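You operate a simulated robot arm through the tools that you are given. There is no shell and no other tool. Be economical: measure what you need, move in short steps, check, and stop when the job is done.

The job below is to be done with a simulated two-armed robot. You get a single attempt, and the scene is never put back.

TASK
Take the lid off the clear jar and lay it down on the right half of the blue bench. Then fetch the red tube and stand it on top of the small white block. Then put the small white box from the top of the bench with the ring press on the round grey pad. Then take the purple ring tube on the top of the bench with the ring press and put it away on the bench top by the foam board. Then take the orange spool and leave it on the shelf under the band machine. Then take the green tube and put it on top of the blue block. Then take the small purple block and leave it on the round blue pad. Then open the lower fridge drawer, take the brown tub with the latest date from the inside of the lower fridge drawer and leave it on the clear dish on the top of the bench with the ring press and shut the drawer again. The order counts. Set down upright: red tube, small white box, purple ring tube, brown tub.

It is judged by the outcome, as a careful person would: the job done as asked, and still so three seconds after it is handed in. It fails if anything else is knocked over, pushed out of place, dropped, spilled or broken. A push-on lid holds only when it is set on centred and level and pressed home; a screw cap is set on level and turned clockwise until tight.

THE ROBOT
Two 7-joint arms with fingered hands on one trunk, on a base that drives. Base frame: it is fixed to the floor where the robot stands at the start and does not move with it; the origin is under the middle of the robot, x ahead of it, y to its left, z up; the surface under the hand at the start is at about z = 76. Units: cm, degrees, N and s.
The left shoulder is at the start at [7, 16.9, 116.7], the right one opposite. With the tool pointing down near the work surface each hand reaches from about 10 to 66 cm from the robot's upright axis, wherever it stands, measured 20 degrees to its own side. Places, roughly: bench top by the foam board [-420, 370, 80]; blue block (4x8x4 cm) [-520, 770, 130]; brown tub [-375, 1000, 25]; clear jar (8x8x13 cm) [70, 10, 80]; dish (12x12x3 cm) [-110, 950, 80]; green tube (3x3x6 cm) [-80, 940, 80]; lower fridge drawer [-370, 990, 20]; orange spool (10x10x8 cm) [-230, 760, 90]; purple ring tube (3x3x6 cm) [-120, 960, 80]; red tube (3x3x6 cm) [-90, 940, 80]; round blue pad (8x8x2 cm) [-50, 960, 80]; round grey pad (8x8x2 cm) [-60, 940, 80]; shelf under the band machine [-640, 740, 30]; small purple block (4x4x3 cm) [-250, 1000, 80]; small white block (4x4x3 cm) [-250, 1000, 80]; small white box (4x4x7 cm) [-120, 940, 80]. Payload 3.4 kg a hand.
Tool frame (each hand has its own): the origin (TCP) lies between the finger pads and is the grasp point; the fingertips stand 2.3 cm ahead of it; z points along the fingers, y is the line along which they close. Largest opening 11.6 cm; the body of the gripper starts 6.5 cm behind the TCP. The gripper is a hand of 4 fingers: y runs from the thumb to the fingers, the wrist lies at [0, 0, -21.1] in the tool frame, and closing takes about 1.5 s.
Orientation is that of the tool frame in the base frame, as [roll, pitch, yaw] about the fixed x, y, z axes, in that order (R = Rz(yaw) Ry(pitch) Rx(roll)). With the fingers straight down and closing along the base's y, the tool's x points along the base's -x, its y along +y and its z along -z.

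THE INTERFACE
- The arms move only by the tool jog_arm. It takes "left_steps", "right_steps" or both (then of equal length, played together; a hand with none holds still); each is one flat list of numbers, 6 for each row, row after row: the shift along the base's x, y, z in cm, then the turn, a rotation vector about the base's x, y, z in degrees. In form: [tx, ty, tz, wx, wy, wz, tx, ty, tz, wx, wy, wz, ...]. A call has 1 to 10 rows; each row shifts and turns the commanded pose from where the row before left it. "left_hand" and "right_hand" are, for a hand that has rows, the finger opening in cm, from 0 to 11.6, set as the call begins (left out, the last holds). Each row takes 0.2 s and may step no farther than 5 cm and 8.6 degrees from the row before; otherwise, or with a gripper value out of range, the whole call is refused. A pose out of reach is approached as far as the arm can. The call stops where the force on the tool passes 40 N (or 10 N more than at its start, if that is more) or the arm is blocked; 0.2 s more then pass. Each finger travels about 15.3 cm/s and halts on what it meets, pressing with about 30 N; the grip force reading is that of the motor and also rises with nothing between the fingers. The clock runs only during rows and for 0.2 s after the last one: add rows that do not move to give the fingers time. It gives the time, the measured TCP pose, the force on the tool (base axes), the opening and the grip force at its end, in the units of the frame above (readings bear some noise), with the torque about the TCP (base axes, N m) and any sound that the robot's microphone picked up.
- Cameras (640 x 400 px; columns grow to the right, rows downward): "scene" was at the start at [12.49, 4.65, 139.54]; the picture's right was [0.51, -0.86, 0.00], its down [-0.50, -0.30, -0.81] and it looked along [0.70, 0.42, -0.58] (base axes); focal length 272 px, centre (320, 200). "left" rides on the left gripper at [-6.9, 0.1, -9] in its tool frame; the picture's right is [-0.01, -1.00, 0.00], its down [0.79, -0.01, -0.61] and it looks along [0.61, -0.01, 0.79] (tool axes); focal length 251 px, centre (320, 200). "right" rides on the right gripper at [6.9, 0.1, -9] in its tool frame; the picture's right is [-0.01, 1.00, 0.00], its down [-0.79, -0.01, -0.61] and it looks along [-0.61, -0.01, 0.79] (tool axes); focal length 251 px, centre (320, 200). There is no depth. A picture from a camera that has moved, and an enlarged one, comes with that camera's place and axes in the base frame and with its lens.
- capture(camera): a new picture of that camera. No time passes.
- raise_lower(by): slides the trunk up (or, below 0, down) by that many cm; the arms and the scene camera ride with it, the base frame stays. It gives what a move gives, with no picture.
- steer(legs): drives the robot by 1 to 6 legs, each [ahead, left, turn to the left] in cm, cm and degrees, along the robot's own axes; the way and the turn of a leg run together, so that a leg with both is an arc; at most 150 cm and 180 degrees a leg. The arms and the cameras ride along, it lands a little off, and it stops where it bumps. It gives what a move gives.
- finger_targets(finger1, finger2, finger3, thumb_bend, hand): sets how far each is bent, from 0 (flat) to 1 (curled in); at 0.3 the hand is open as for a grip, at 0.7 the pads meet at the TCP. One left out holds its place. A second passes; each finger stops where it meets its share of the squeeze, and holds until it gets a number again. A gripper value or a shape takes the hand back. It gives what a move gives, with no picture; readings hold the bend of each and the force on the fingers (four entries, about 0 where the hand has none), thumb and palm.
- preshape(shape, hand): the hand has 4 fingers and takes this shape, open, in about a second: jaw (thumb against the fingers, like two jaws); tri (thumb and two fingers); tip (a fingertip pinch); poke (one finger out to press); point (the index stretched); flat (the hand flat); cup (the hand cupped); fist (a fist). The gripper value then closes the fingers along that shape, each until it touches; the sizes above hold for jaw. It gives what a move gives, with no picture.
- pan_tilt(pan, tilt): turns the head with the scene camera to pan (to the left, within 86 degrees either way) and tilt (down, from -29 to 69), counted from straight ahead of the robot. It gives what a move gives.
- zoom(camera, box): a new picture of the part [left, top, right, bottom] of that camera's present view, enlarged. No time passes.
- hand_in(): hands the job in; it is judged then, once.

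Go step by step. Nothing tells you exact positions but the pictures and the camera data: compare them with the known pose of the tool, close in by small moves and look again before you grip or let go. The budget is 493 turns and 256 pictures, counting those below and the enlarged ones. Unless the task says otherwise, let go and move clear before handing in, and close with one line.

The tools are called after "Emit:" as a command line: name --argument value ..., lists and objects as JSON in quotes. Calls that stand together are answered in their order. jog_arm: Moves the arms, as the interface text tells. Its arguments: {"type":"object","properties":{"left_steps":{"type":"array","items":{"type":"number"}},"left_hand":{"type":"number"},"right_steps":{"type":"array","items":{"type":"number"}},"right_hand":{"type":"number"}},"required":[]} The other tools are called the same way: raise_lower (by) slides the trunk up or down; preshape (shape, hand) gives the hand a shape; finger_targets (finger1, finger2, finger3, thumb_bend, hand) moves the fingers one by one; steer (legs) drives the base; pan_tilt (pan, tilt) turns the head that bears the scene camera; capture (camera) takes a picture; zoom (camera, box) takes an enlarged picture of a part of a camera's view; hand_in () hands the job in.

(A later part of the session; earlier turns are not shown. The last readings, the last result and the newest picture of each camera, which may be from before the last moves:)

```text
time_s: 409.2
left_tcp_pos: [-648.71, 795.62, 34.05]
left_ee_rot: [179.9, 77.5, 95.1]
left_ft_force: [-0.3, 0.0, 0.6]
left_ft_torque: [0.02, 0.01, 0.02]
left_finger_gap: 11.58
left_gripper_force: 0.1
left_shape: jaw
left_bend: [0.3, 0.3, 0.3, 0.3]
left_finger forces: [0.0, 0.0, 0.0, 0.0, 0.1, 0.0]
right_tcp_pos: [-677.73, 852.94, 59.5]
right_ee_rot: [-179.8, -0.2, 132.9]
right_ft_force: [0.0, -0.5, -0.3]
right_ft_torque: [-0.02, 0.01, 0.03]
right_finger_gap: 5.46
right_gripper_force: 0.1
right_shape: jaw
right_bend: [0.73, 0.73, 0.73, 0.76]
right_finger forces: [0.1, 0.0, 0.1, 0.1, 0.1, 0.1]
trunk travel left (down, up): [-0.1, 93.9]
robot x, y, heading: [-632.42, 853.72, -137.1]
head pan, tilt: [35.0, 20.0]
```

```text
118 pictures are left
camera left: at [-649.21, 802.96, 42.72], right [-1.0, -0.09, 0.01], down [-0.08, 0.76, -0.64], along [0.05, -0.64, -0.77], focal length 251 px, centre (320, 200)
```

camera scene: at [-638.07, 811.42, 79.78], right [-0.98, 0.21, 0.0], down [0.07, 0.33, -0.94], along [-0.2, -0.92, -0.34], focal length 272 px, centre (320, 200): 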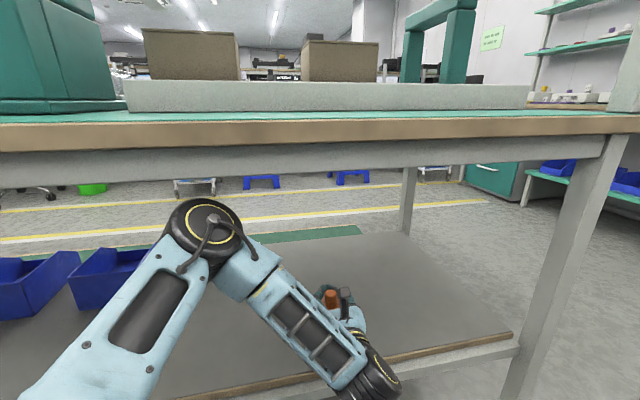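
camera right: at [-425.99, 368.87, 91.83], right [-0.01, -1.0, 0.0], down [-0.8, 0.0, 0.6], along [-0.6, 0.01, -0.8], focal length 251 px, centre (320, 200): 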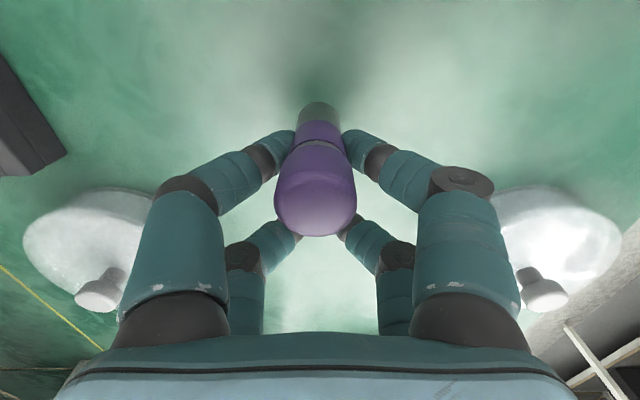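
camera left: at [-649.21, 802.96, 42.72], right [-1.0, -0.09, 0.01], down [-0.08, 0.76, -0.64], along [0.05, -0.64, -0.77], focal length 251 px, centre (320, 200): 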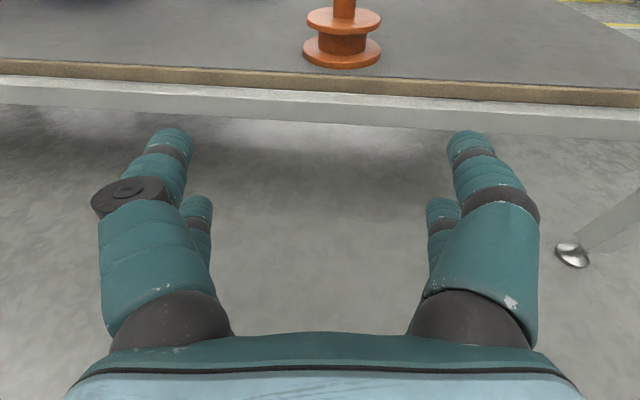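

The spool stands on the shelf. I raise the trunk, back off, and turn to face south; on the way I look at the blue block on the upper shelf near (−520, 770).

Emit:
raise_lower --by 40

Emit:
raise_lower --by 40

Emit:
steer --legs '[[-26, -28, 0], [0, 0, 47], [0, 100, 0]]'

Emit:
pan_tilt --pan 0 --tilt 15

Emit:
capture --camera "scene"

```text
time_s: 413.1
left_tcp_pos: [-648.57, 795.48, 74.17]
left_ee_rot: [179.8, 77.3, 95.2]
left_ft_force: [-0.4, -0.3, -0.1]
left_ft_torque: [-0.01, 0.03, 0.01]
left_finger_gap: 11.6
left_gripper_force: 0.1
left_shape: jaw
left_bend: [0.3, 0.3, 0.3, 0.3]
left_finger forces: [0.0, 0.0, 0.1, 0.1, 0.1, 0.0]
right_tcp_pos: [-677.68, 852.82, 99.55]
right_ee_rot: [-179.6, -0.1, 132.8]
right_ft_force: [-1.3, 0.2, 1.1]
right_ft_torque: [0.03, 0.02, -0.03]
right_finger_gap: 5.47
right_gripper_force: 0.0
right_shape: jaw
right_bend: [0.73, 0.73, 0.73, 0.76]
right_finger forces: [0.0, 0.0, 0.0, 0.0, 0.1, 0.0]
trunk travel left (down, up): [-40.1, 53.9]
robot x, y, heading: [-632.68, 854.01, -137.1]
head pan, tilt: [35.0, 20.0]
```

```text
time_s: 416.9
left_tcp_pos: [-648.52, 795.62, 114.02]
left_ee_rot: [179.9, 77.4, 95.2]
left_ft_force: [0.3, 0.5, -0.2]
left_ft_torque: [-0.02, -0.03, 0.0]
left_finger_gap: 11.57
left_gripper_force: 0.1
left_shape: jaw
left_bend: [0.3, 0.3, 0.3, 0.3]
left_finger forces: [0.0, 0.0, 0.0, 0.1, 0.0, 0.1]
right_tcp_pos: [-677.86, 852.85, 139.48]
right_ee_rot: [-179.7, -0.1, 132.8]
right_ft_force: [0.5, 0.2, 0.4]
right_ft_torque: [0.0, 0.01, -0.04]
right_finger_gap: 5.51
right_gripper_force: 0.0
right_shape: jaw
right_bend: [0.73, 0.73, 0.73, 0.76]
right_finger forces: [0.0, 0.0, 0.0, 0.0, 0.0, 0.1]
trunk travel left (down, up): [-80.1, 13.9]
robot x, y, heading: [-632.43, 854.21, -136.9]
head pan, tilt: [35.0, 20.0]
```

```text
time_s: 426.2
left_tcp_pos: [-500.27, 841.1, 114.12]
left_ee_rot: [179.8, 77.4, 142.5]
left_ft_force: [0.0, 0.0, -0.4]
left_ft_torque: [0.0, 0.01, -0.03]
left_finger_gap: 11.6
left_gripper_force: 0.0
left_shape: jaw
left_bend: [0.3, 0.3, 0.3, 0.3]
left_finger forces: [0.0, 0.1, 0.0, 0.0, 0.1, 0.0]
right_tcp_pos: [-562.21, 858.37, 139.45]
right_ee_rot: [-179.8, -0.1, -179.7]
right_ft_force: [0.5, -0.9, 0.2]
right_ft_torque: [-0.02, 0.01, 0.01]
right_finger_gap: 5.49
right_gripper_force: 0.1
right_shape: jaw
right_bend: [0.73, 0.73, 0.73, 0.76]
right_finger forces: [0.1, 0.0, 0.1, 0.0, 0.0, 0.0]
trunk travel left (down, up): [-80.1, 13.9]
robot x, y, heading: [-532.43, 892.44, -89.5]
head pan, tilt: [35.0, 20.0]
```

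```text
time_s: 427.3
left_tcp_pos: [-500.15, 840.97, 114.11]
left_ee_rot: [179.7, 77.4, 142.6]
left_ft_force: [0.1, 0.0, 0.0]
left_ft_torque: [-0.03, 0.0, 0.02]
left_finger_gap: 11.59
left_gripper_force: 0.0
left_shape: jaw
left_bend: [0.3, 0.3, 0.3, 0.3]
left_finger forces: [0.0, 0.1, 0.1, 0.1, 0.0, 0.1]
right_tcp_pos: [-562.04, 858.45, 139.44]
right_ee_rot: [-179.7, -0.1, -179.7]
right_ft_force: [0.7, 0.6, 0.3]
right_ft_torque: [0.04, 0.02, -0.01]
right_finger_gap: 5.48
right_gripper_force: 0.0
right_shape: jaw
right_bend: [0.73, 0.73, 0.73, 0.76]
right_finger forces: [0.0, 0.0, 0.1, 0.0, 0.0, 0.0]
trunk travel left (down, up): [-80.1, 13.9]
robot x, y, heading: [-532.33, 892.27, -89.5]
head pan, tilt: [0.0, 15.0]
```

```text
117 pictures are left
camera scene: at [-532.24, 878.31, 155.5], right [-1.0, -0.01, 0.0], down [0.0, 0.26, -0.97], along [0.01, -0.97, -0.26], focal length 272 px, centre (320, 200)
```

scene: 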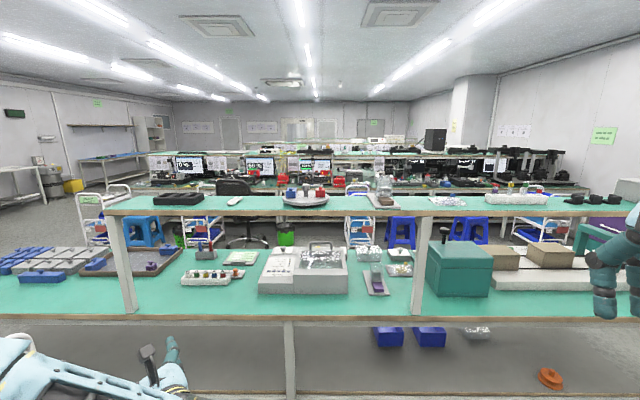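

Emit:
zoom --camera "scene" --box '[250, 170, 430, 270]'

Emit:
zoom --camera "scene" --box '[270, 175, 350, 220]'

```text
3.56 times, centred on (340, 220) of scene
camera zoom: at [-532.24, 878.31, 155.5], right [-1.0, -0.01, 0.0], down [0.0, 0.26, -0.97], along [0.01, -0.97, -0.26], focal length 965 px, centre (249, 129)
```

zoom: 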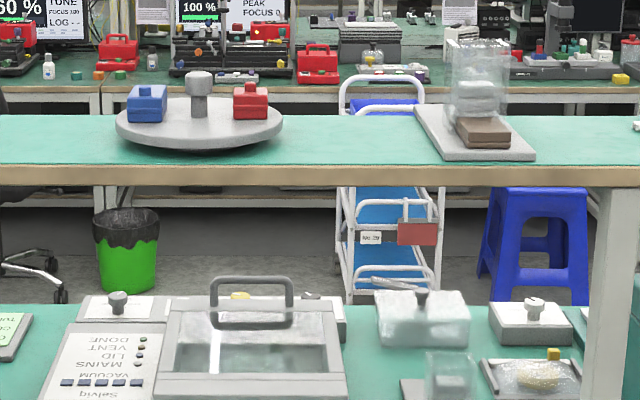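

```text
8.00 times, centred on (310, 198) of scene
camera zoom: at [-532.24, 878.31, 155.5], right [-1.0, -0.01, 0.0], down [0.0, 0.26, -0.97], along [0.01, -0.97, -0.26], focal length 2172 px, centre (400, 220)
```

zoom: 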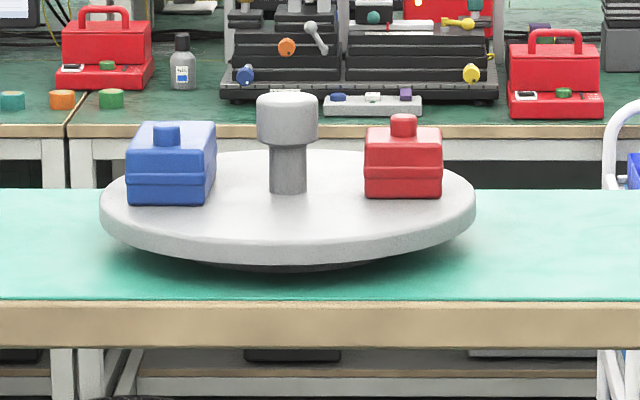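

The blue block (with a stud) sits on a turntable on the upper shelf, at about (−520, 780, top 133). First I fetch the green tube. I restore the left hand to pointing down and drive back to the ring-press bench.

Emit:
jog_arm --left_steps '[0, 1, 1, 5.7, 6.3, 0, 0, 1, 1, 5.7, 6.3, 0, 0, 1, 1, 5.7, 6.3, 0, 0, 1, 1, 5.7, 6.3, 0, 0, 1, 0, 5.7, 6.3, 0, 0, 0, 0, 5.7, 6.3, 0, 0, 0, 0, 5.7, 6.3, 0, 0, 0, 0, 5.7, 6.3, 0, 0, 0, 0, 5.7, 6.3, 0]'

Emit:
jog_arm --left_steps '[0, 0, 0, 0, 0, -8, 0, 0, 0, 0, 0, -8, 0, 0, 0, 0, 0, -8, 0, 0, 0, 0, 0, -8, 0, 0, 0, 0, 0, -8, 0, 0, 0, 0, 0, -8, 0, 0, 0, 0, 0, -4]'

Emit:
steer --legs '[[26, 0, 0], [0, 150, 0], [0, 150, 0], [0, 137, 0], [0, 0, 180]]'

Emit:
raise_lower --by -12.7

```text
time_s: 429.3
left_tcp_pos: [-500.14, 845.94, 118.0]
left_ee_rot: [175.2, 0.8, 138.9]
left_ft_force: [0.0, -0.4, 0.2]
left_ft_torque: [0.0, 0.04, -0.01]
left_finger_gap: 11.58
left_gripper_force: 0.0
left_shape: jaw
left_bend: [0.3, 0.3, 0.3, 0.3]
left_finger forces: [0.0, 0.0, 0.0, 0.1, 0.0, 0.0]
right_tcp_pos: [-562.04, 858.37, 139.43]
right_ee_rot: [-179.8, -0.2, -179.7]
right_ft_force: [-0.3, -0.4, 0.2]
right_ft_torque: [0.02, 0.02, -0.02]
right_finger_gap: 5.48
right_gripper_force: 0.0
right_shape: jaw
right_bend: [0.73, 0.73, 0.73, 0.76]
right_finger forces: [0.0, 0.1, 0.0, 0.1, 0.1, 0.0]
trunk travel left (down, up): [-80.1, 13.9]
robot x, y, heading: [-532.29, 892.48, -89.7]
head pan, tilt: [0.0, 15.0]
```

```text
time_s: 430.9
left_tcp_pos: [-500.24, 846.17, 118.16]
left_ee_rot: [175.3, 0.9, 86.7]
left_ft_force: [-0.4, -0.6, -0.4]
left_ft_torque: [-0.02, 0.02, 0.01]
left_finger_gap: 11.61
left_gripper_force: 0.1
left_shape: jaw
left_bend: [0.3, 0.3, 0.3, 0.3]
left_finger forces: [0.0, 0.0, 0.0, 0.0, 0.1, 0.1]
right_tcp_pos: [-562.07, 858.41, 139.51]
right_ee_rot: [-179.7, -0.1, -179.7]
right_ft_force: [0.2, -0.2, 0.5]
right_ft_torque: [0.01, 0.01, -0.01]
right_finger_gap: 5.46
right_gripper_force: 0.3
right_shape: jaw
right_bend: [0.73, 0.73, 0.73, 0.76]
right_finger forces: [0.0, 0.0, 0.0, 0.0, 0.1, 0.0]
trunk travel left (down, up): [-80.1, 13.9]
robot x, y, heading: [-532.22, 892.33, -89.7]
head pan, tilt: [0.0, 15.0]
```

```text
time_s: 460.6
left_tcp_pos: [-125.45, 909.39, 118.1]
left_ee_rot: [175.3, 1.0, -95.3]
left_ft_force: [0.6, 0.3, -0.1]
left_ft_torque: [0.02, -0.01, -0.03]
left_finger_gap: 11.58
left_gripper_force: 0.2
left_shape: jaw
left_bend: [0.3, 0.3, 0.3, 0.3]
left_finger forces: [0.0, 0.0, 0.0, 0.0, 0.0, 0.0]
right_tcp_pos: [-64.16, 894.65, 139.46]
right_ee_rot: [-179.8, -0.1, -1.9]
right_ft_force: [0.4, 0.5, 0.0]
right_ft_torque: [0.01, 0.01, 0.03]
right_finger_gap: 5.48
right_gripper_force: 0.0
right_shape: jaw
right_bend: [0.73, 0.73, 0.73, 0.76]
right_finger forces: [0.0, 0.1, 0.0, 0.0, 0.0, 0.1]
trunk travel left (down, up): [-80.1, 13.9]
robot x, y, heading: [-95.14, 862.05, 88.1]
head pan, tilt: [0.0, 15.0]
```

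```text
time_s: 462.1
left_tcp_pos: [-125.56, 909.39, 105.4]
left_ee_rot: [175.4, 0.9, -95.4]
left_ft_force: [0.0, 0.1, 0.5]
left_ft_torque: [0.0, -0.04, 0.03]
left_finger_gap: 11.59
left_gripper_force: 0.0
left_shape: jaw
left_bend: [0.3, 0.3, 0.3, 0.3]
left_finger forces: [0.1, 0.0, 0.0, 0.0, 0.0, 0.0]
right_tcp_pos: [-64.07, 894.7, 126.71]
right_ee_rot: [-179.7, 0.0, -1.9]
right_ft_force: [0.2, 0.2, 0.3]
right_ft_torque: [-0.01, -0.02, 0.02]
right_finger_gap: 5.47
right_gripper_force: 0.0
right_shape: jaw
right_bend: [0.73, 0.73, 0.73, 0.76]
right_finger forces: [0.1, 0.0, 0.0, 0.0, 0.0, 0.1]
trunk travel left (down, up): [-67.4, 26.6]
robot x, y, heading: [-95.22, 861.81, 88.3]
head pan, tilt: [0.0, 15.0]
```

Emit:
steer --legs '[[0, 0, 1.7], [21.5, 0, 0]]'

Emit:
jog_arm --right_steps '[-3, 3.5, -1.5, 0, 0, 0, -3, 3.5, -1.5, 0, 0, 0, -3, 3.5, -1.5, 0, 0, 0, -3, 3.5, -1.5, 0, 0, 0, -3, 3.5, -1.5, 0, 0, 0, -2, 3.3, -1.5, 0, 0, 0, 0, 0, -5, 0, 0, 0, 0, 0, -5, 0, 0, 0, 0, 0, -5, 0, 0, 0]' --right_hand 6

Emit:
pan_tilt --pan -10 --tilt 48

Emit:
capture --camera "scene"

Emit:
capture --camera "right"

```text
time_s: 464.1
left_tcp_pos: [-126.82, 929.81, 105.34]
left_ee_rot: [175.4, 1.0, -93.6]
left_ft_force: [-0.3, 0.1, -0.7]
left_ft_torque: [-0.01, 0.01, -0.02]
left_finger_gap: 11.59
left_gripper_force: 0.0
left_shape: jaw
left_bend: [0.3, 0.3, 0.3, 0.3]
left_finger forces: [0.0, 0.0, 0.1, 0.0, 0.1, 0.0]
right_tcp_pos: [-65.19, 916.96, 126.74]
right_ee_rot: [-179.7, 0.0, -0.2]
right_ft_force: [0.2, 0.0, 0.5]
right_ft_torque: [0.04, 0.01, -0.01]
right_finger_gap: 5.47
right_gripper_force: 0.0
right_shape: jaw
right_bend: [0.73, 0.73, 0.73, 0.76]
right_finger forces: [0.1, 0.1, 0.0, 0.1, 0.1, 0.0]
trunk travel left (down, up): [-67.4, 26.6]
robot x, y, heading: [-95.5, 883.06, 89.8]
head pan, tilt: [0.0, 15.0]
```

```text
time_s: 466.1
left_tcp_pos: [-126.88, 929.89, 105.34]
left_ee_rot: [175.3, 1.0, -93.6]
left_ft_force: [0.3, 0.6, 0.5]
left_ft_torque: [0.0, 0.01, 0.0]
left_finger_gap: 11.59
left_gripper_force: 0.1
left_shape: jaw
left_bend: [0.3, 0.3, 0.3, 0.3]
left_finger forces: [0.0, 0.1, 0.0, 0.0, 0.0, 0.0]
right_tcp_pos: [-81.99, 937.76, 102.59]
right_ee_rot: [-179.7, -0.2, -0.1]
right_ft_force: [0.0, 0.1, 0.5]
right_ft_torque: [-0.01, 0.04, -0.01]
right_finger_gap: 5.95
right_gripper_force: 0.1
right_shape: jaw
right_bend: [0.72, 0.72, 0.72, 0.75]
right_finger forces: [0.0, 0.0, 0.0, 0.0, 0.0, 0.0]
trunk travel left (down, up): [-67.4, 26.6]
robot x, y, heading: [-95.36, 883.22, 90.1]
head pan, tilt: [0.0, 15.0]
```

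```text
time_s: 467.1
left_tcp_pos: [-126.94, 929.68, 105.33]
left_ee_rot: [175.4, 0.9, -93.5]
left_ft_force: [-0.7, -0.7, 0.2]
left_ft_torque: [0.01, 0.0, 0.02]
left_finger_gap: 11.58
left_gripper_force: 0.1
left_shape: jaw
left_bend: [0.3, 0.3, 0.3, 0.3]
left_finger forces: [0.1, 0.0, 0.1, 0.0, 0.0, 0.1]
right_tcp_pos: [-82.01, 937.95, 102.68]
right_ee_rot: [-179.6, -0.2, -0.2]
right_ft_force: [0.0, -0.9, 0.1]
right_ft_torque: [0.01, 0.0, -0.02]
right_finger_gap: 5.95
right_gripper_force: 0.1
right_shape: jaw
right_bend: [0.72, 0.72, 0.72, 0.75]
right_finger forces: [0.0, 0.1, 0.0, 0.0, 0.0, 0.0]
trunk travel left (down, up): [-67.4, 26.6]
robot x, y, heading: [-95.28, 883.56, 90.0]
head pan, tilt: [-10.0, 48.0]
```

```text
114 pictures are left
camera scene: at [-93.92, 896.11, 137.7], right [0.98, -0.17, 0.0], down [-0.13, -0.73, -0.67], along [0.12, 0.66, -0.74], focal length 272 px, centre (320, 200)
```

scene: 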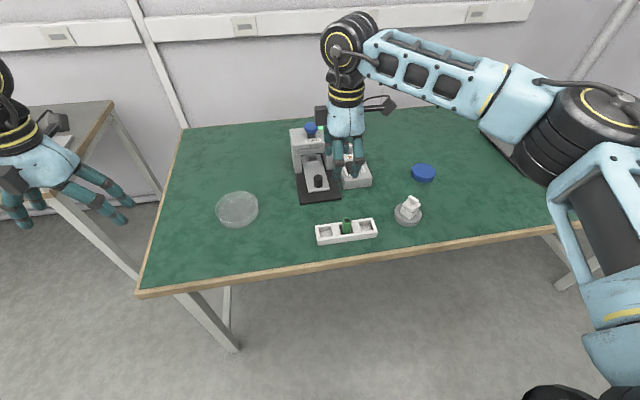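

```text
113 pictures are left
camera right: at [-75.21, 937.72, 111.76], right [-0.01, -1.0, -0.01], down [-0.8, 0.01, 0.6], along [-0.6, 0.01, -0.8], focal length 251 px, centre (320, 200)
```

right: 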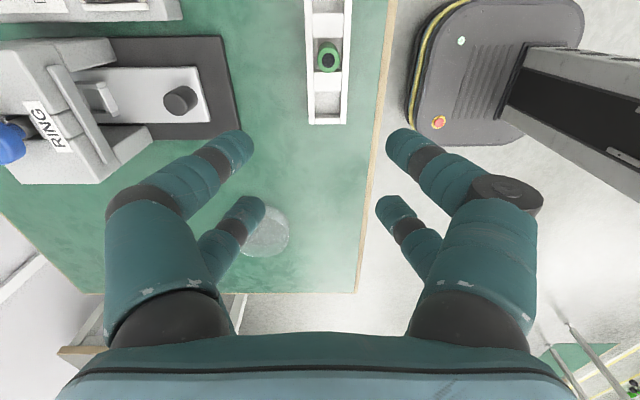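

Emit:
jog_arm --right_steps '[0.9, -0.7, -4, 0, 0, 0, 0, 0, -5, 0, 0, 0, 0, 0, -5, 0, 0, 0, 0, 0, -4.3, 0, 0, 0, 0, 0, 0, 0, 0, 0]'

Emit:
capture --camera "right"

Emit:
zoom --camera "scene" --box '[290, 170, 410, 250]'

```text
time_s: 468.3
left_tcp_pos: [-126.8, 929.8, 105.27]
left_ee_rot: [175.4, 0.9, -93.6]
left_ft_force: [0.2, 0.4, 0.2]
left_ft_torque: [-0.02, 0.01, 0.01]
left_finger_gap: 11.61
left_gripper_force: 0.1
left_shape: jaw
left_bend: [0.3, 0.3, 0.3, 0.3]
left_finger forces: [0.1, 0.0, 0.0, 0.0, 0.1, 0.0]
right_tcp_pos: [-81.34, 937.24, 84.45]
right_ee_rot: [-179.6, -0.1, -0.2]
right_ft_force: [0.1, 0.1, -0.2]
right_ft_torque: [0.02, 0.05, 0.02]
right_finger_gap: 5.96
right_gripper_force: 0.1
right_shape: jaw
right_bend: [0.72, 0.72, 0.72, 0.75]
right_finger forces: [0.0, 0.0, 0.0, 0.0, 0.0, 0.0]
trunk travel left (down, up): [-67.4, 26.6]
robot x, y, heading: [-95.21, 883.15, 89.6]
head pan, tilt: [-10.0, 48.0]
```

```text
112 pictures are left
camera right: at [-74.51, 937.1, 93.43], right [-0.01, -1.0, -0.01], down [-0.8, 0.01, 0.6], along [-0.6, 0.01, -0.8], focal length 251 px, centre (320, 200)
```

right: 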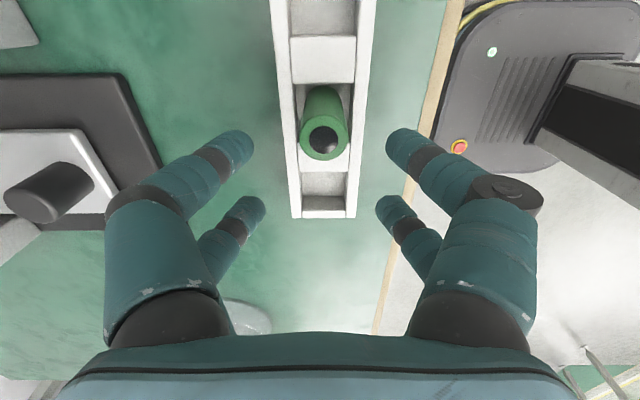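

```text
5.00 times, centred on (350, 210) of scene
camera zoom: at [-93.94, 896.07, 137.7], right [0.98, -0.17, 0.0], down [-0.13, -0.73, -0.67], along [0.12, 0.66, -0.74], focal length 1358 px, centre (170, 150)
```

zoom: 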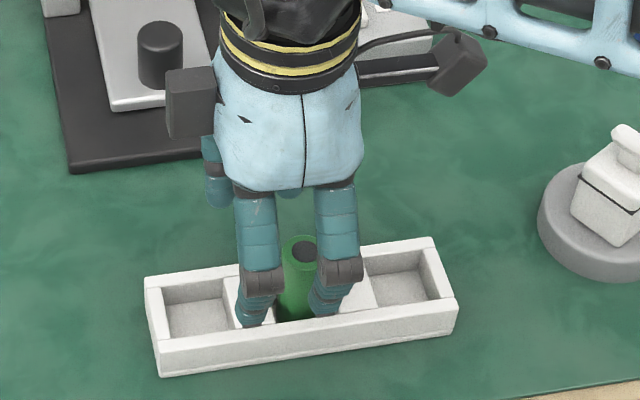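

Emit:
jog_arm --right_steps '[-0.2, -0.15, -1.5, 0, 0, 0, 0, 0, -1, 0, 0, 0, 0, 0, -0.7, 0, 0, 0]' --right_hand 5

Emit:
jog_arm --right_steps '[0, 0, 0, 0, 0, 0, 0, 0, 0, 0, 0, 0, 0, 0, 0, 0, 0, 0, 0, 0, 0, 0, 0, 0]' --right_hand 1

Emit:
capture --camera "right"

```text
time_s: 469.1
left_tcp_pos: [-126.91, 929.91, 105.26]
left_ee_rot: [175.3, 0.9, -93.6]
left_ft_force: [0.0, -0.1, -0.7]
left_ft_torque: [-0.01, 0.01, -0.01]
left_finger_gap: 11.57
left_gripper_force: 0.1
left_shape: jaw
left_bend: [0.3, 0.3, 0.3, 0.3]
left_finger forces: [0.0, 0.1, 0.0, 0.0, 0.0, 0.0]
right_tcp_pos: [-81.38, 937.0, 81.18]
right_ee_rot: [-179.6, 0.0, -0.2]
right_ft_force: [-0.5, -0.4, 0.3]
right_ft_torque: [0.02, -0.01, -0.01]
right_finger_gap: 5.04
right_gripper_force: 0.1
right_shape: jaw
right_bend: [0.73, 0.73, 0.73, 0.76]
right_finger forces: [0.0, 0.0, 0.1, 0.1, 0.1, 0.1]
trunk travel left (down, up): [-67.4, 26.6]
robot x, y, heading: [-95.1, 882.96, 89.6]
head pan, tilt: [-10.0, 48.0]
```

```text
time_s: 470.1
left_tcp_pos: [-126.92, 929.89, 105.4]
left_ee_rot: [175.3, 0.9, -93.6]
left_ft_force: [-0.2, 0.0, -0.8]
left_ft_torque: [-0.02, 0.0, 0.01]
left_finger_gap: 11.6
left_gripper_force: 0.0
left_shape: jaw
left_bend: [0.3, 0.3, 0.3, 0.3]
left_finger forces: [0.1, 0.0, 0.0, 0.0, 0.2, 0.1]
right_tcp_pos: [-81.46, 936.94, 81.24]
right_ee_rot: [-179.7, -0.1, -0.2]
right_ft_force: [-0.3, -0.4, 0.3]
right_ft_torque: [-0.02, 0.05, -0.03]
right_finger_gap: 0.76
right_gripper_force: 30.6
right_shape: jaw
right_bend: [0.73, 0.62, 0.62, 0.75]
right_finger forces: [26.7, 0.0, 0.1, 0.1, 26.6, 0.1]
trunk travel left (down, up): [-67.4, 26.6]
robot x, y, heading: [-95.25, 883.4, 89.9]
head pan, tilt: [-10.0, 48.0]
```

```text
110 pictures are left
camera right: at [-74.68, 936.87, 90.27], right [-0.01, -1.0, 0.0], down [-0.8, 0.01, 0.6], along [-0.6, 0.01, -0.8], focal length 251 px, centre (320, 200)
```

right: 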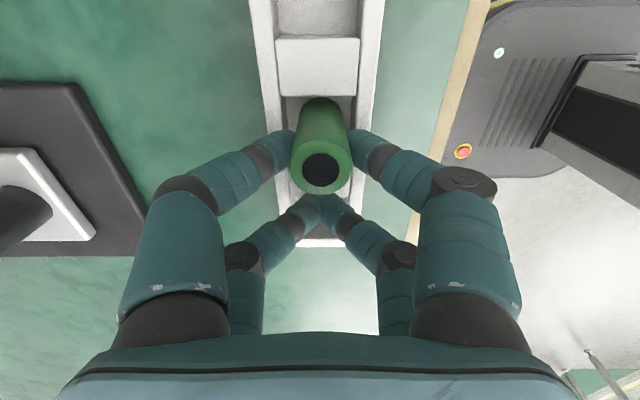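

Green tube pinched. I lift, back out, turn and drive west to the blue block.

Emit:
jog_arm --right_steps '[0, 0, 1, 0, 0, 0, 0, 0, 3, 0, 0, 0, 0, 0, 5, 0, 0, 0, 0, 0, 5, 0, 0, 0, 0, 0, 5, 0, 0, 0, 0, -2, 4.5, 0, 0, 0, 0, -2, 4.5, 0, 0, 0]'

Emit:
steer --legs '[[-32, 0, 0], [0, 0, 180], [0, -110, 0], [-40, 0, 0], [0, -150, 0], [0, -150, 0]]'

Emit:
raise_lower --by 24

Emit:
pan_tilt --pan -10 --tilt 20

Emit:
capture --camera "scene"

```text
time_s: 471.7
left_tcp_pos: [-126.93, 929.8, 105.41]
left_ee_rot: [175.3, 1.0, -93.6]
left_ft_force: [-0.1, 0.4, -1.2]
left_ft_torque: [-0.01, 0.04, 0.03]
left_finger_gap: 11.59
left_gripper_force: 0.1
left_shape: jaw
left_bend: [0.3, 0.3, 0.3, 0.3]
left_finger forces: [0.0, 0.1, 0.0, 0.0, 0.1, 0.1]
right_tcp_pos: [-81.37, 932.91, 109.42]
right_ee_rot: [-179.7, -0.1, -0.2]
right_ft_force: [0.3, -0.4, -0.1]
right_ft_torque: [-0.01, 0.01, -0.02]
right_finger_gap: 0.78
right_gripper_force: 29.9
right_shape: jaw
right_bend: [0.73, 0.62, 0.62, 0.75]
right_finger forces: [26.7, 0.1, 0.0, 0.0, 26.7, 0.0]
trunk travel left (down, up): [-67.4, 26.6]
robot x, y, heading: [-95.36, 883.49, 89.9]
head pan, tilt: [-10.0, 48.0]
```

```text
time_s: 502.5
left_tcp_pos: [-471.34, 842.02, 105.37]
left_ee_rot: [175.3, 0.9, 86.3]
left_ft_force: [-0.2, -1.4, -0.3]
left_ft_torque: [-0.02, 0.0, 0.04]
left_finger_gap: 11.58
left_gripper_force: 0.1
left_shape: jaw
left_bend: [0.3, 0.3, 0.3, 0.3]
left_finger forces: [0.0, 0.0, 0.0, 0.1, 0.0, 0.0]
right_tcp_pos: [-516.94, 839.08, 109.39]
right_ee_rot: [-179.6, -0.2, 179.7]
right_ft_force: [0.2, 0.2, -0.9]
right_ft_torque: [0.0, 0.02, 0.01]
right_finger_gap: 0.69
right_gripper_force: 30.1
right_shape: jaw
right_bend: [0.73, 0.62, 0.62, 0.76]
right_finger forces: [26.3, 0.1, 0.1, 0.1, 26.4, 0.1]
trunk travel left (down, up): [-67.4, 26.6]
robot x, y, heading: [-503.13, 888.77, -89.6]
head pan, tilt: [-10.0, 48.0]
```

```text
time_s: 505.0
left_tcp_pos: [-471.4, 842.19, 129.3]
left_ee_rot: [175.4, 0.9, 86.3]
left_ft_force: [0.0, 0.1, -1.4]
left_ft_torque: [0.05, 0.01, -0.03]
left_finger_gap: 11.61
left_gripper_force: 0.1
left_shape: jaw
left_bend: [0.3, 0.3, 0.3, 0.3]
left_finger forces: [0.0, 0.0, 0.0, 0.0, 0.0, 0.0]
right_tcp_pos: [-517.06, 839.12, 133.4]
right_ee_rot: [-179.7, -0.2, 179.9]
right_ft_force: [0.0, -0.9, -0.8]
right_ft_torque: [-0.03, -0.01, 0.01]
right_finger_gap: 0.73
right_gripper_force: 30.3
right_shape: jaw
right_bend: [0.73, 0.62, 0.62, 0.76]
right_finger forces: [26.2, 0.0, 0.1, 0.0, 26.4, 0.0]
trunk travel left (down, up): [-91.4, 2.6]
robot x, y, heading: [-503.07, 888.51, -90.2]
head pan, tilt: [-10.0, 48.0]
```

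```text
time_s: 505.9
left_tcp_pos: [-471.56, 842.18, 129.36]
left_ee_rot: [175.3, 0.9, 86.3]
left_ft_force: [0.2, 0.2, -0.9]
left_ft_torque: [0.04, -0.01, 0.0]
left_finger_gap: 11.59
left_gripper_force: 0.0
left_shape: jaw
left_bend: [0.3, 0.3, 0.3, 0.3]
left_finger forces: [0.1, 0.1, 0.0, 0.0, 0.1, 0.1]
right_tcp_pos: [-516.98, 839.15, 133.32]
right_ee_rot: [-179.8, -0.1, 179.8]
right_ft_force: [-0.1, -0.4, -1.3]
right_ft_torque: [0.04, 0.0, 0.03]
right_finger_gap: 0.73
right_gripper_force: 29.8
right_shape: jaw
right_bend: [0.73, 0.62, 0.62, 0.76]
right_finger forces: [26.3, 0.0, 0.0, 0.2, 26.3, 0.0]
trunk travel left (down, up): [-91.4, 2.6]
robot x, y, heading: [-503.52, 888.64, -90.2]
head pan, tilt: [-10.0, 20.0]
```

```text
109 pictures are left
camera scene: at [-504.81, 874.84, 165.97], right [-0.98, 0.18, 0.0], down [0.06, 0.34, -0.94], along [-0.17, -0.92, -0.34], focal length 272 px, centre (320, 200)
```

scene: 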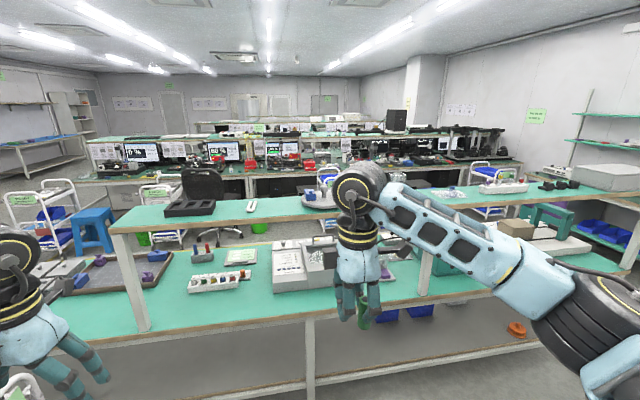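

Emit:
jog_arm --right_steps '[0, 0, 4.5, 0, 0, 0, 0, 0, 4.5, 0, 0, 0, 0, 0, 4.5, 0, 0, 0, 0, 0, 4, 0, 0, 0]'

Emit:
steer --legs '[[40, 0, 0]]'

Emit:
pan_tilt --pan -10 --tilt 30

Emit:
capture --camera "scene"

Emit:
capture --camera "right"

```text
time_s: 506.9
left_tcp_pos: [-471.35, 842.27, 129.39]
left_ee_rot: [175.3, 1.0, 86.3]
left_ft_force: [0.1, 0.2, -0.2]
left_ft_torque: [-0.01, 0.04, -0.02]
left_finger_gap: 11.58
left_gripper_force: 0.1
left_shape: jaw
left_bend: [0.3, 0.3, 0.3, 0.3]
left_finger forces: [0.0, 0.1, 0.1, 0.0, 0.0, 0.1]
right_tcp_pos: [-516.86, 839.15, 151.04]
right_ee_rot: [-179.7, -0.1, 179.8]
right_ft_force: [-0.6, -0.9, -0.6]
right_ft_torque: [-0.05, 0.03, 0.0]
right_finger_gap: 0.72
right_gripper_force: 29.8
right_shape: jaw
right_bend: [0.73, 0.62, 0.62, 0.76]
right_finger forces: [26.4, 0.1, 0.0, 0.1, 26.4, 0.0]
trunk travel left (down, up): [-91.4, 2.6]
robot x, y, heading: [-503.49, 888.85, -90.2]
head pan, tilt: [-10.0, 20.0]
```

```text
time_s: 509.4
left_tcp_pos: [-471.64, 802.85, 129.42]
left_ee_rot: [175.3, 1.1, 86.3]
left_ft_force: [-0.2, 0.5, -0.2]
left_ft_torque: [0.01, 0.01, 0.05]
left_finger_gap: 11.57
left_gripper_force: 0.1
left_shape: jaw
left_bend: [0.3, 0.3, 0.3, 0.3]
left_finger forces: [0.0, 0.0, 0.1, 0.0, 0.1, 0.1]
right_tcp_pos: [-517.13, 799.86, 150.97]
right_ee_rot: [-179.5, -0.1, 179.8]
right_ft_force: [-0.1, -0.4, 0.3]
right_ft_torque: [-0.02, -0.01, 0.01]
right_finger_gap: 0.73
right_gripper_force: 29.9
right_shape: jaw
right_bend: [0.73, 0.62, 0.62, 0.76]
right_finger forces: [26.4, 0.0, 0.1, 0.0, 26.3, 0.1]
trunk travel left (down, up): [-91.4, 2.6]
robot x, y, heading: [-503.26, 849.8, -90.2]
head pan, tilt: [-10.0, 20.0]
```

```text
time_s: 510.1
left_tcp_pos: [-471.56, 802.6, 129.46]
left_ee_rot: [175.3, 1.0, 86.3]
left_ft_force: [-0.2, 0.8, 0.0]
left_ft_torque: [0.01, 0.01, 0.01]
left_finger_gap: 11.59
left_gripper_force: 0.1
left_shape: jaw
left_bend: [0.3, 0.3, 0.3, 0.3]
left_finger forces: [0.0, 0.0, 0.0, 0.1, 0.0, 0.1]
right_tcp_pos: [-517.0, 799.57, 150.92]
right_ee_rot: [-179.7, -0.1, 179.8]
right_ft_force: [0.1, 0.8, -0.2]
right_ft_torque: [0.01, 0.0, 0.05]
right_finger_gap: 0.71
right_gripper_force: 30.2
right_shape: jaw
right_bend: [0.73, 0.62, 0.62, 0.76]
right_finger forces: [26.4, 0.0, 0.0, 0.1, 26.4, 0.0]
trunk travel left (down, up): [-91.4, 2.6]
robot x, y, heading: [-503.12, 849.2, -89.9]
head pan, tilt: [-10.0, 30.0]
```

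```text
108 pictures are left
camera scene: at [-504.85, 835.64, 164.39], right [-0.98, 0.18, 0.0], down [0.09, 0.49, -0.87], along [-0.15, -0.85, -0.5], focal length 272 px, centre (320, 200)
```

scene: 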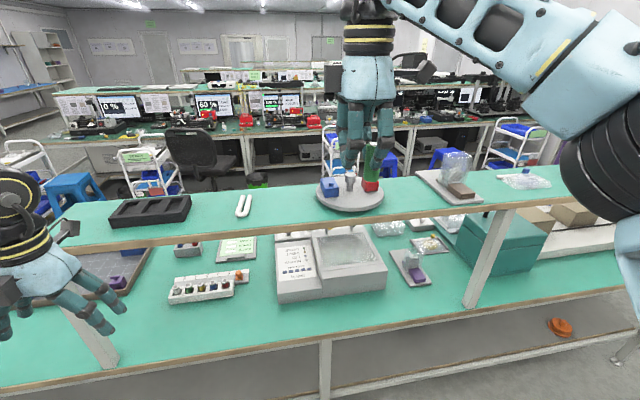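

```text
107 pictures are left
camera right: at [-523.96, 799.7, 159.98], right [0.01, 1.0, -0.01], down [0.8, -0.01, 0.6], along [0.6, -0.01, -0.8], focal length 251 px, centre (320, 200)
```

right: 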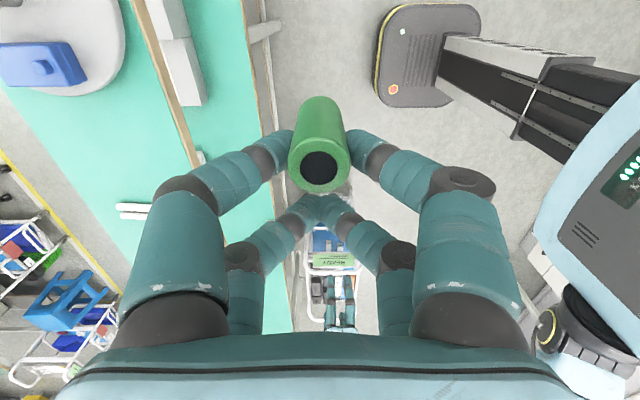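

Emit:
zoom --camera "scene" --box '[300, 140, 400, 220]'

Emit:
zoom --camera "right" --box '[0, 0, 160, 110]'

```text
5.00 times, centred on (350, 180) of scene
camera zoom: at [-504.85, 835.64, 164.39], right [-0.98, 0.18, 0.0], down [0.09, 0.49, -0.87], along [-0.15, -0.85, -0.5], focal length 1358 px, centre (170, 300)
```

zoom: 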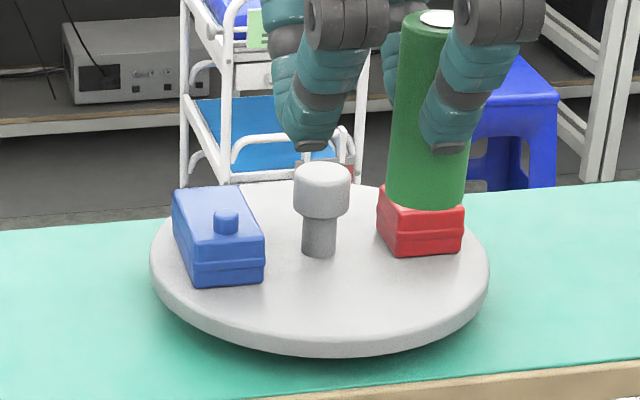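

```text
3.64 times, centred on (80, 55) of right
camera zoom: at [-523.96, 799.7, 159.98], right [0.01, 1.0, -0.01], down [0.8, -0.01, 0.6], along [0.6, -0.01, -0.8], focal length 914 px, centre (1193, 727)
```

zoom: 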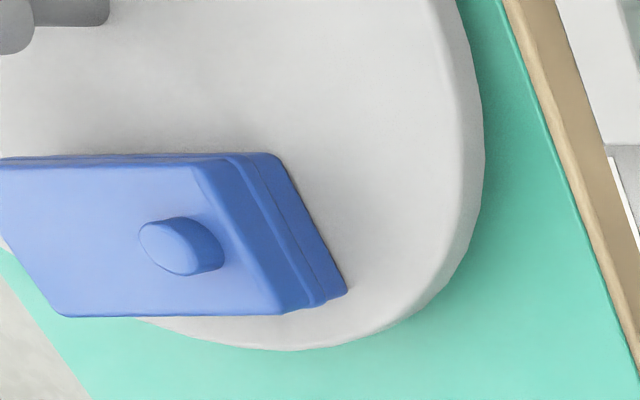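

The knob on the blue block is at about (−519.6, 770.2, 131.1). I retract the left hand away from the shelf, then drive in 22 cm.

Emit:
jog_arm --left_steps '[1, 4, 2.5, 0, 0, 0, 1, 4, 2.5, 0, 0, 0, 0, 4, 2.5, 0, 0, 0, 0, 4, 2.5, 0, 0, 0, 0, 3, 2.5, 0, 0, 0]'

Emit:
steer --legs '[[22, 0, 0]]'

Emit:
zoom --camera "scene" --box '[260, 150, 420, 280]'

Emit:
capture --camera "right"

```text
time_s: 511.3
left_tcp_pos: [-469.4, 821.63, 141.78]
left_ee_rot: [175.3, 1.0, 86.4]
left_ft_force: [-0.4, 0.3, -0.4]
left_ft_torque: [-0.02, 0.04, 0.01]
left_finger_gap: 11.57
left_gripper_force: 0.0
left_shape: jaw
left_bend: [0.3, 0.3, 0.3, 0.3]
left_finger forces: [0.0, 0.0, 0.0, 0.0, 0.0, 0.0]
right_tcp_pos: [-517.02, 799.61, 150.97]
right_ee_rot: [-179.6, -0.2, 179.8]
right_ft_force: [0.2, 0.4, -1.1]
right_ft_torque: [0.0, -0.01, -0.02]
right_finger_gap: 0.73
right_gripper_force: 30.1
right_shape: jaw
right_bend: [0.73, 0.62, 0.62, 0.76]
right_finger forces: [26.5, 0.0, 0.0, 0.0, 26.4, 0.1]
trunk travel left (down, up): [-91.4, 2.6]
robot x, y, heading: [-503.47, 849.2, -90.2]
head pan, tilt: [-10.0, 30.0]
```

```text
time_s: 513.0
left_tcp_pos: [-469.6, 799.93, 141.9]
left_ee_rot: [175.3, 1.2, 86.3]
left_ft_force: [-0.7, 0.4, -0.9]
left_ft_torque: [-0.02, -0.02, 0.02]
left_finger_gap: 11.61
left_gripper_force: 0.0
left_shape: jaw
left_bend: [0.3, 0.3, 0.3, 0.3]
left_finger forces: [0.1, 0.0, 0.0, 0.0, 0.0, 0.0]
right_tcp_pos: [-517.12, 778.05, 151.07]
right_ee_rot: [-179.4, -0.1, 179.8]
right_ft_force: [0.4, 0.3, -0.7]
right_ft_torque: [-0.04, -0.06, -0.02]
right_finger_gap: 0.72
right_gripper_force: 29.9
right_shape: jaw
right_bend: [0.73, 0.62, 0.62, 0.76]
right_finger forces: [26.4, 0.0, 0.0, 0.0, 26.3, 0.0]
trunk travel left (down, up): [-91.4, 2.6]
robot x, y, heading: [-503.31, 827.17, -90.2]
head pan, tilt: [-10.0, 30.0]
```

```text
3.08 times, centred on (340, 215) of scene
camera zoom: at [-504.92, 814.18, 164.44], right [-0.98, 0.18, 0.0], down [0.09, 0.49, -0.87], along [-0.15, -0.85, -0.5], focal length 835 px, centre (258, 154)
```

zoom: 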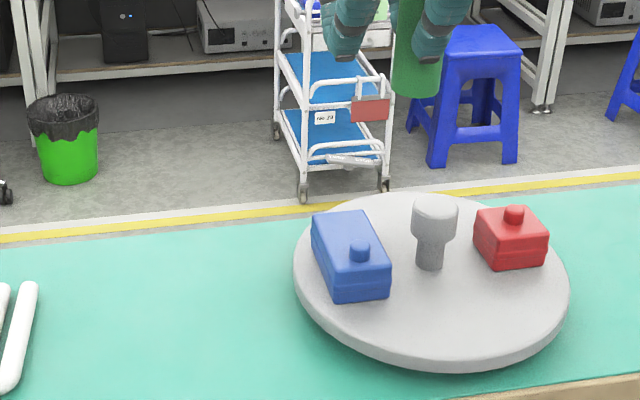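

```text
103 pictures are left
camera right: at [-524.03, 778.24, 160.16], right [0.01, 1.0, -0.01], down [0.8, -0.01, 0.6], along [0.6, -0.02, -0.8], focal length 251 px, centre (320, 200)
```

right: 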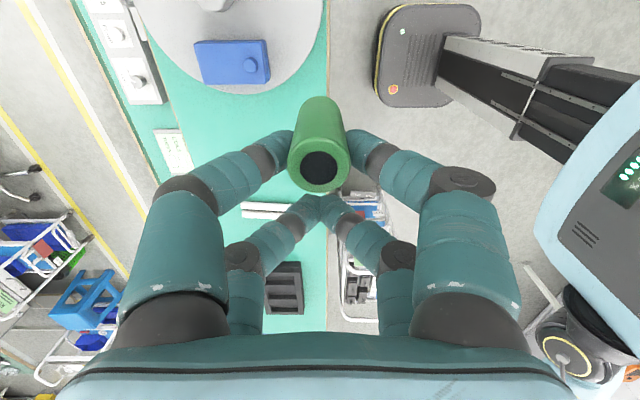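

Emit:
jog_arm --right_steps '[-0.3, -3.8, 0, 0, 0, 0, -0.3, -3.7, 0, 0, 0, 0, 0, 0, -4, 0, 0, 0, 0, 0, -4, 0, 0, 0, 0, 0, -3.5, 0, 0, 0, 0, 0, 0, 0, 0, 0]'

Emit:
zoom --camera "scene" --box '[310, 170, 390, 250]'

Emit:
zoom --camera "right" --box '[250, 30, 390, 210]'

```text
time_s: 514.4
left_tcp_pos: [-469.53, 799.55, 141.79]
left_ee_rot: [175.3, 1.0, 86.3]
left_ft_force: [-0.4, -0.7, -0.4]
left_ft_torque: [-0.01, 0.02, 0.0]
left_finger_gap: 11.59
left_gripper_force: 0.0
left_shape: jaw
left_bend: [0.3, 0.3, 0.3, 0.3]
left_finger forces: [0.0, 0.0, 0.1, 0.0, 0.1, 0.0]
right_tcp_pos: [-516.79, 771.41, 137.45]
right_ee_rot: [-179.7, -0.1, 179.8]
right_ft_force: [-0.7, 0.4, -1.1]
right_ft_torque: [0.02, -0.01, 0.02]
right_finger_gap: 0.74
right_gripper_force: 29.8
right_shape: jaw
right_bend: [0.73, 0.62, 0.62, 0.76]
right_finger forces: [25.2, 0.0, 0.1, 0.1, 25.2, 0.0]
right hand out of reach, approached as far as the arm can: row 2
trunk travel left (down, up): [-91.4, 2.6]
robot x, y, heading: [-503.22, 827.54, -89.8]
head pan, tilt: [-10.0, 30.0]
```

```text
5.00 times, centred on (350, 210) of scene
camera zoom: at [-504.85, 813.66, 164.39], right [-0.98, 0.18, 0.0], down [0.09, 0.49, -0.87], along [-0.15, -0.85, -0.5], focal length 1358 px, centre (170, 150)
```

zoom: 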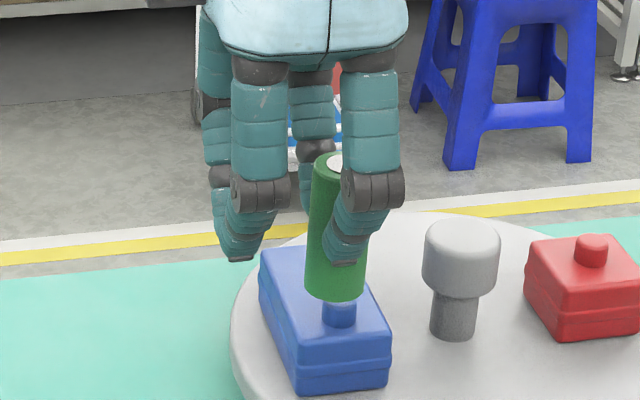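

```text
2.22 times, centred on (320, 120) of right
camera zoom: at [-523.64, 771.52, 146.54], right [0.01, 1.0, -0.01], down [0.8, -0.01, 0.6], along [0.6, -0.01, -0.8], focal length 559 px, centre (320, 378)
```

zoom: 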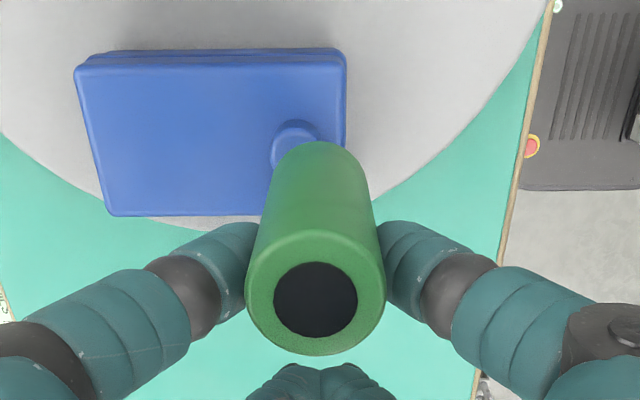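

Knob alignment: I need about (−0.36, −0.7). I raise 0.5, shift and look again.

Emit:
jog_arm --right_steps '[0, 0, 0.5, 0, 0, 0, -0.36, -0.7, 0, 0, 0, 0, 0, 0, 0, 0, 0, 0]'

Emit:
zoom --camera "scene" --box '[320, 190, 380, 250]'

Emit:
zoom --camera "right" --box '[270, 60, 370, 180]'

```text
time_s: 515.2
left_tcp_pos: [-469.73, 799.46, 141.76]
left_ee_rot: [175.1, 0.9, 86.4]
left_ft_force: [0.0, -0.3, -0.4]
left_ft_torque: [-0.01, 0.0, -0.02]
left_finger_gap: 11.58
left_gripper_force: 0.0
left_shape: jaw
left_bend: [0.3, 0.3, 0.3, 0.3]
left_finger forces: [0.1, 0.1, 0.1, 0.0, 0.0, 0.0]
right_tcp_pos: [-517.3, 770.66, 137.96]
right_ee_rot: [-179.7, 0.0, 179.8]
right_ft_force: [0.8, 0.4, 0.3]
right_ft_torque: [0.01, -0.04, 0.03]
right_finger_gap: 0.73
right_gripper_force: 29.9
right_shape: jaw
right_bend: [0.73, 0.62, 0.62, 0.76]
right_finger forces: [25.1, 0.1, 0.1, 0.0, 25.2, 0.0]
trunk travel left (down, up): [-91.4, 2.6]
robot x, y, heading: [-502.87, 827.33, -90.1]
head pan, tilt: [-10.0, 30.0]
```

```text
6.67 times, centred on (350, 220) of scene
camera zoom: at [-504.97, 813.58, 164.38], right [-0.98, 0.18, 0.0], down [0.09, 0.49, -0.87], along [-0.15, -0.85, -0.5], focal length 1810 px, centre (120, 67)
```

zoom: 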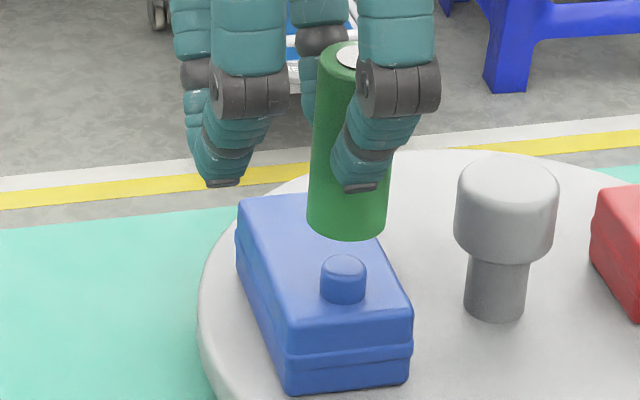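

```text
3.33 times, centred on (320, 120) of right
camera zoom: at [-524.12, 770.82, 147.02], right [0.01, 1.0, -0.01], down [0.8, -0.01, 0.61], along [0.6, -0.01, -0.8], focal length 838 px, centre (320, 467)
```

zoom: 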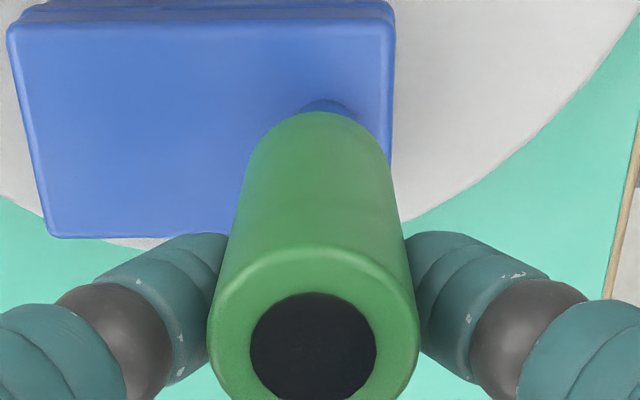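

Emit:
jog_arm --right_steps '[0, 0.12, -0.5, 0, 0, 0, 0, 0, -0.4, 0, 0, 0, 0, 0, 0, 0, 0, 0]'

Emit:
zoom --camera "scene" --box '[320, 190, 380, 250]'

Emit:
zoom --camera "right" --box '[270, 60, 370, 180]'

```text
time_s: 516.0
left_tcp_pos: [-469.52, 799.47, 141.77]
left_ee_rot: [175.3, 1.0, 86.3]
left_ft_force: [0.2, -0.8, -0.8]
left_ft_torque: [-0.02, 0.0, -0.01]
left_finger_gap: 11.58
left_gripper_force: 0.1
left_shape: jaw
left_bend: [0.3, 0.3, 0.3, 0.3]
left_finger forces: [0.1, 0.0, 0.0, 0.1, 0.1, 0.0]
right_tcp_pos: [-517.12, 770.87, 137.1]
right_ee_rot: [-179.7, -0.1, 179.7]
right_ft_force: [-0.2, 1.2, -0.9]
right_ft_torque: [0.0, 0.01, 0.02]
right_finger_gap: 0.71
right_gripper_force: 30.2
right_shape: jaw
right_bend: [0.73, 0.62, 0.62, 0.76]
right_finger forces: [25.0, 0.0, 0.1, 0.0, 25.2, 0.0]
trunk travel left (down, up): [-91.4, 2.6]
robot x, y, heading: [-503.32, 827.27, -90.3]
head pan, tilt: [-10.0, 30.0]
```

```text
6.67 times, centred on (350, 220) of scene
camera zoom: at [-504.91, 813.58, 164.38], right [-0.98, 0.18, 0.0], down [0.09, 0.49, -0.87], along [-0.15, -0.85, -0.5], focal length 1810 px, centre (120, 67)
```

zoom: 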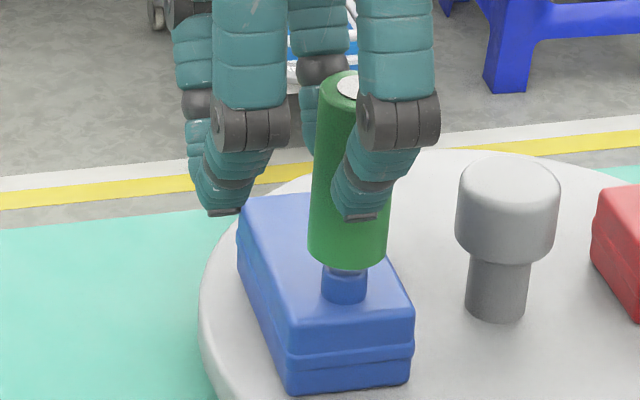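

```text
3.33 times, centred on (320, 120) of right
camera zoom: at [-524.11, 770.96, 146.1], right [0.01, 1.0, -0.01], down [0.8, -0.01, 0.6], along [0.6, -0.01, -0.8], focal length 838 px, centre (320, 467)
```

zoom: 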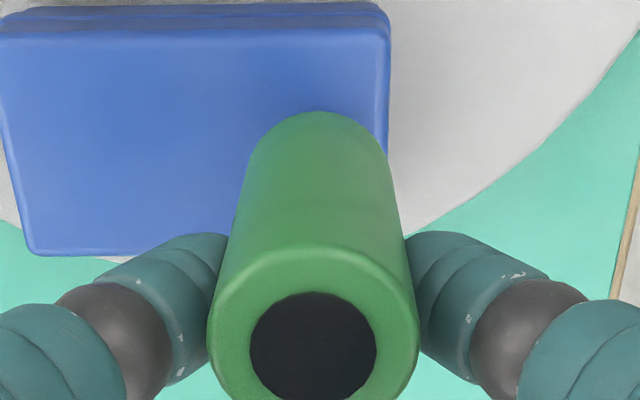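

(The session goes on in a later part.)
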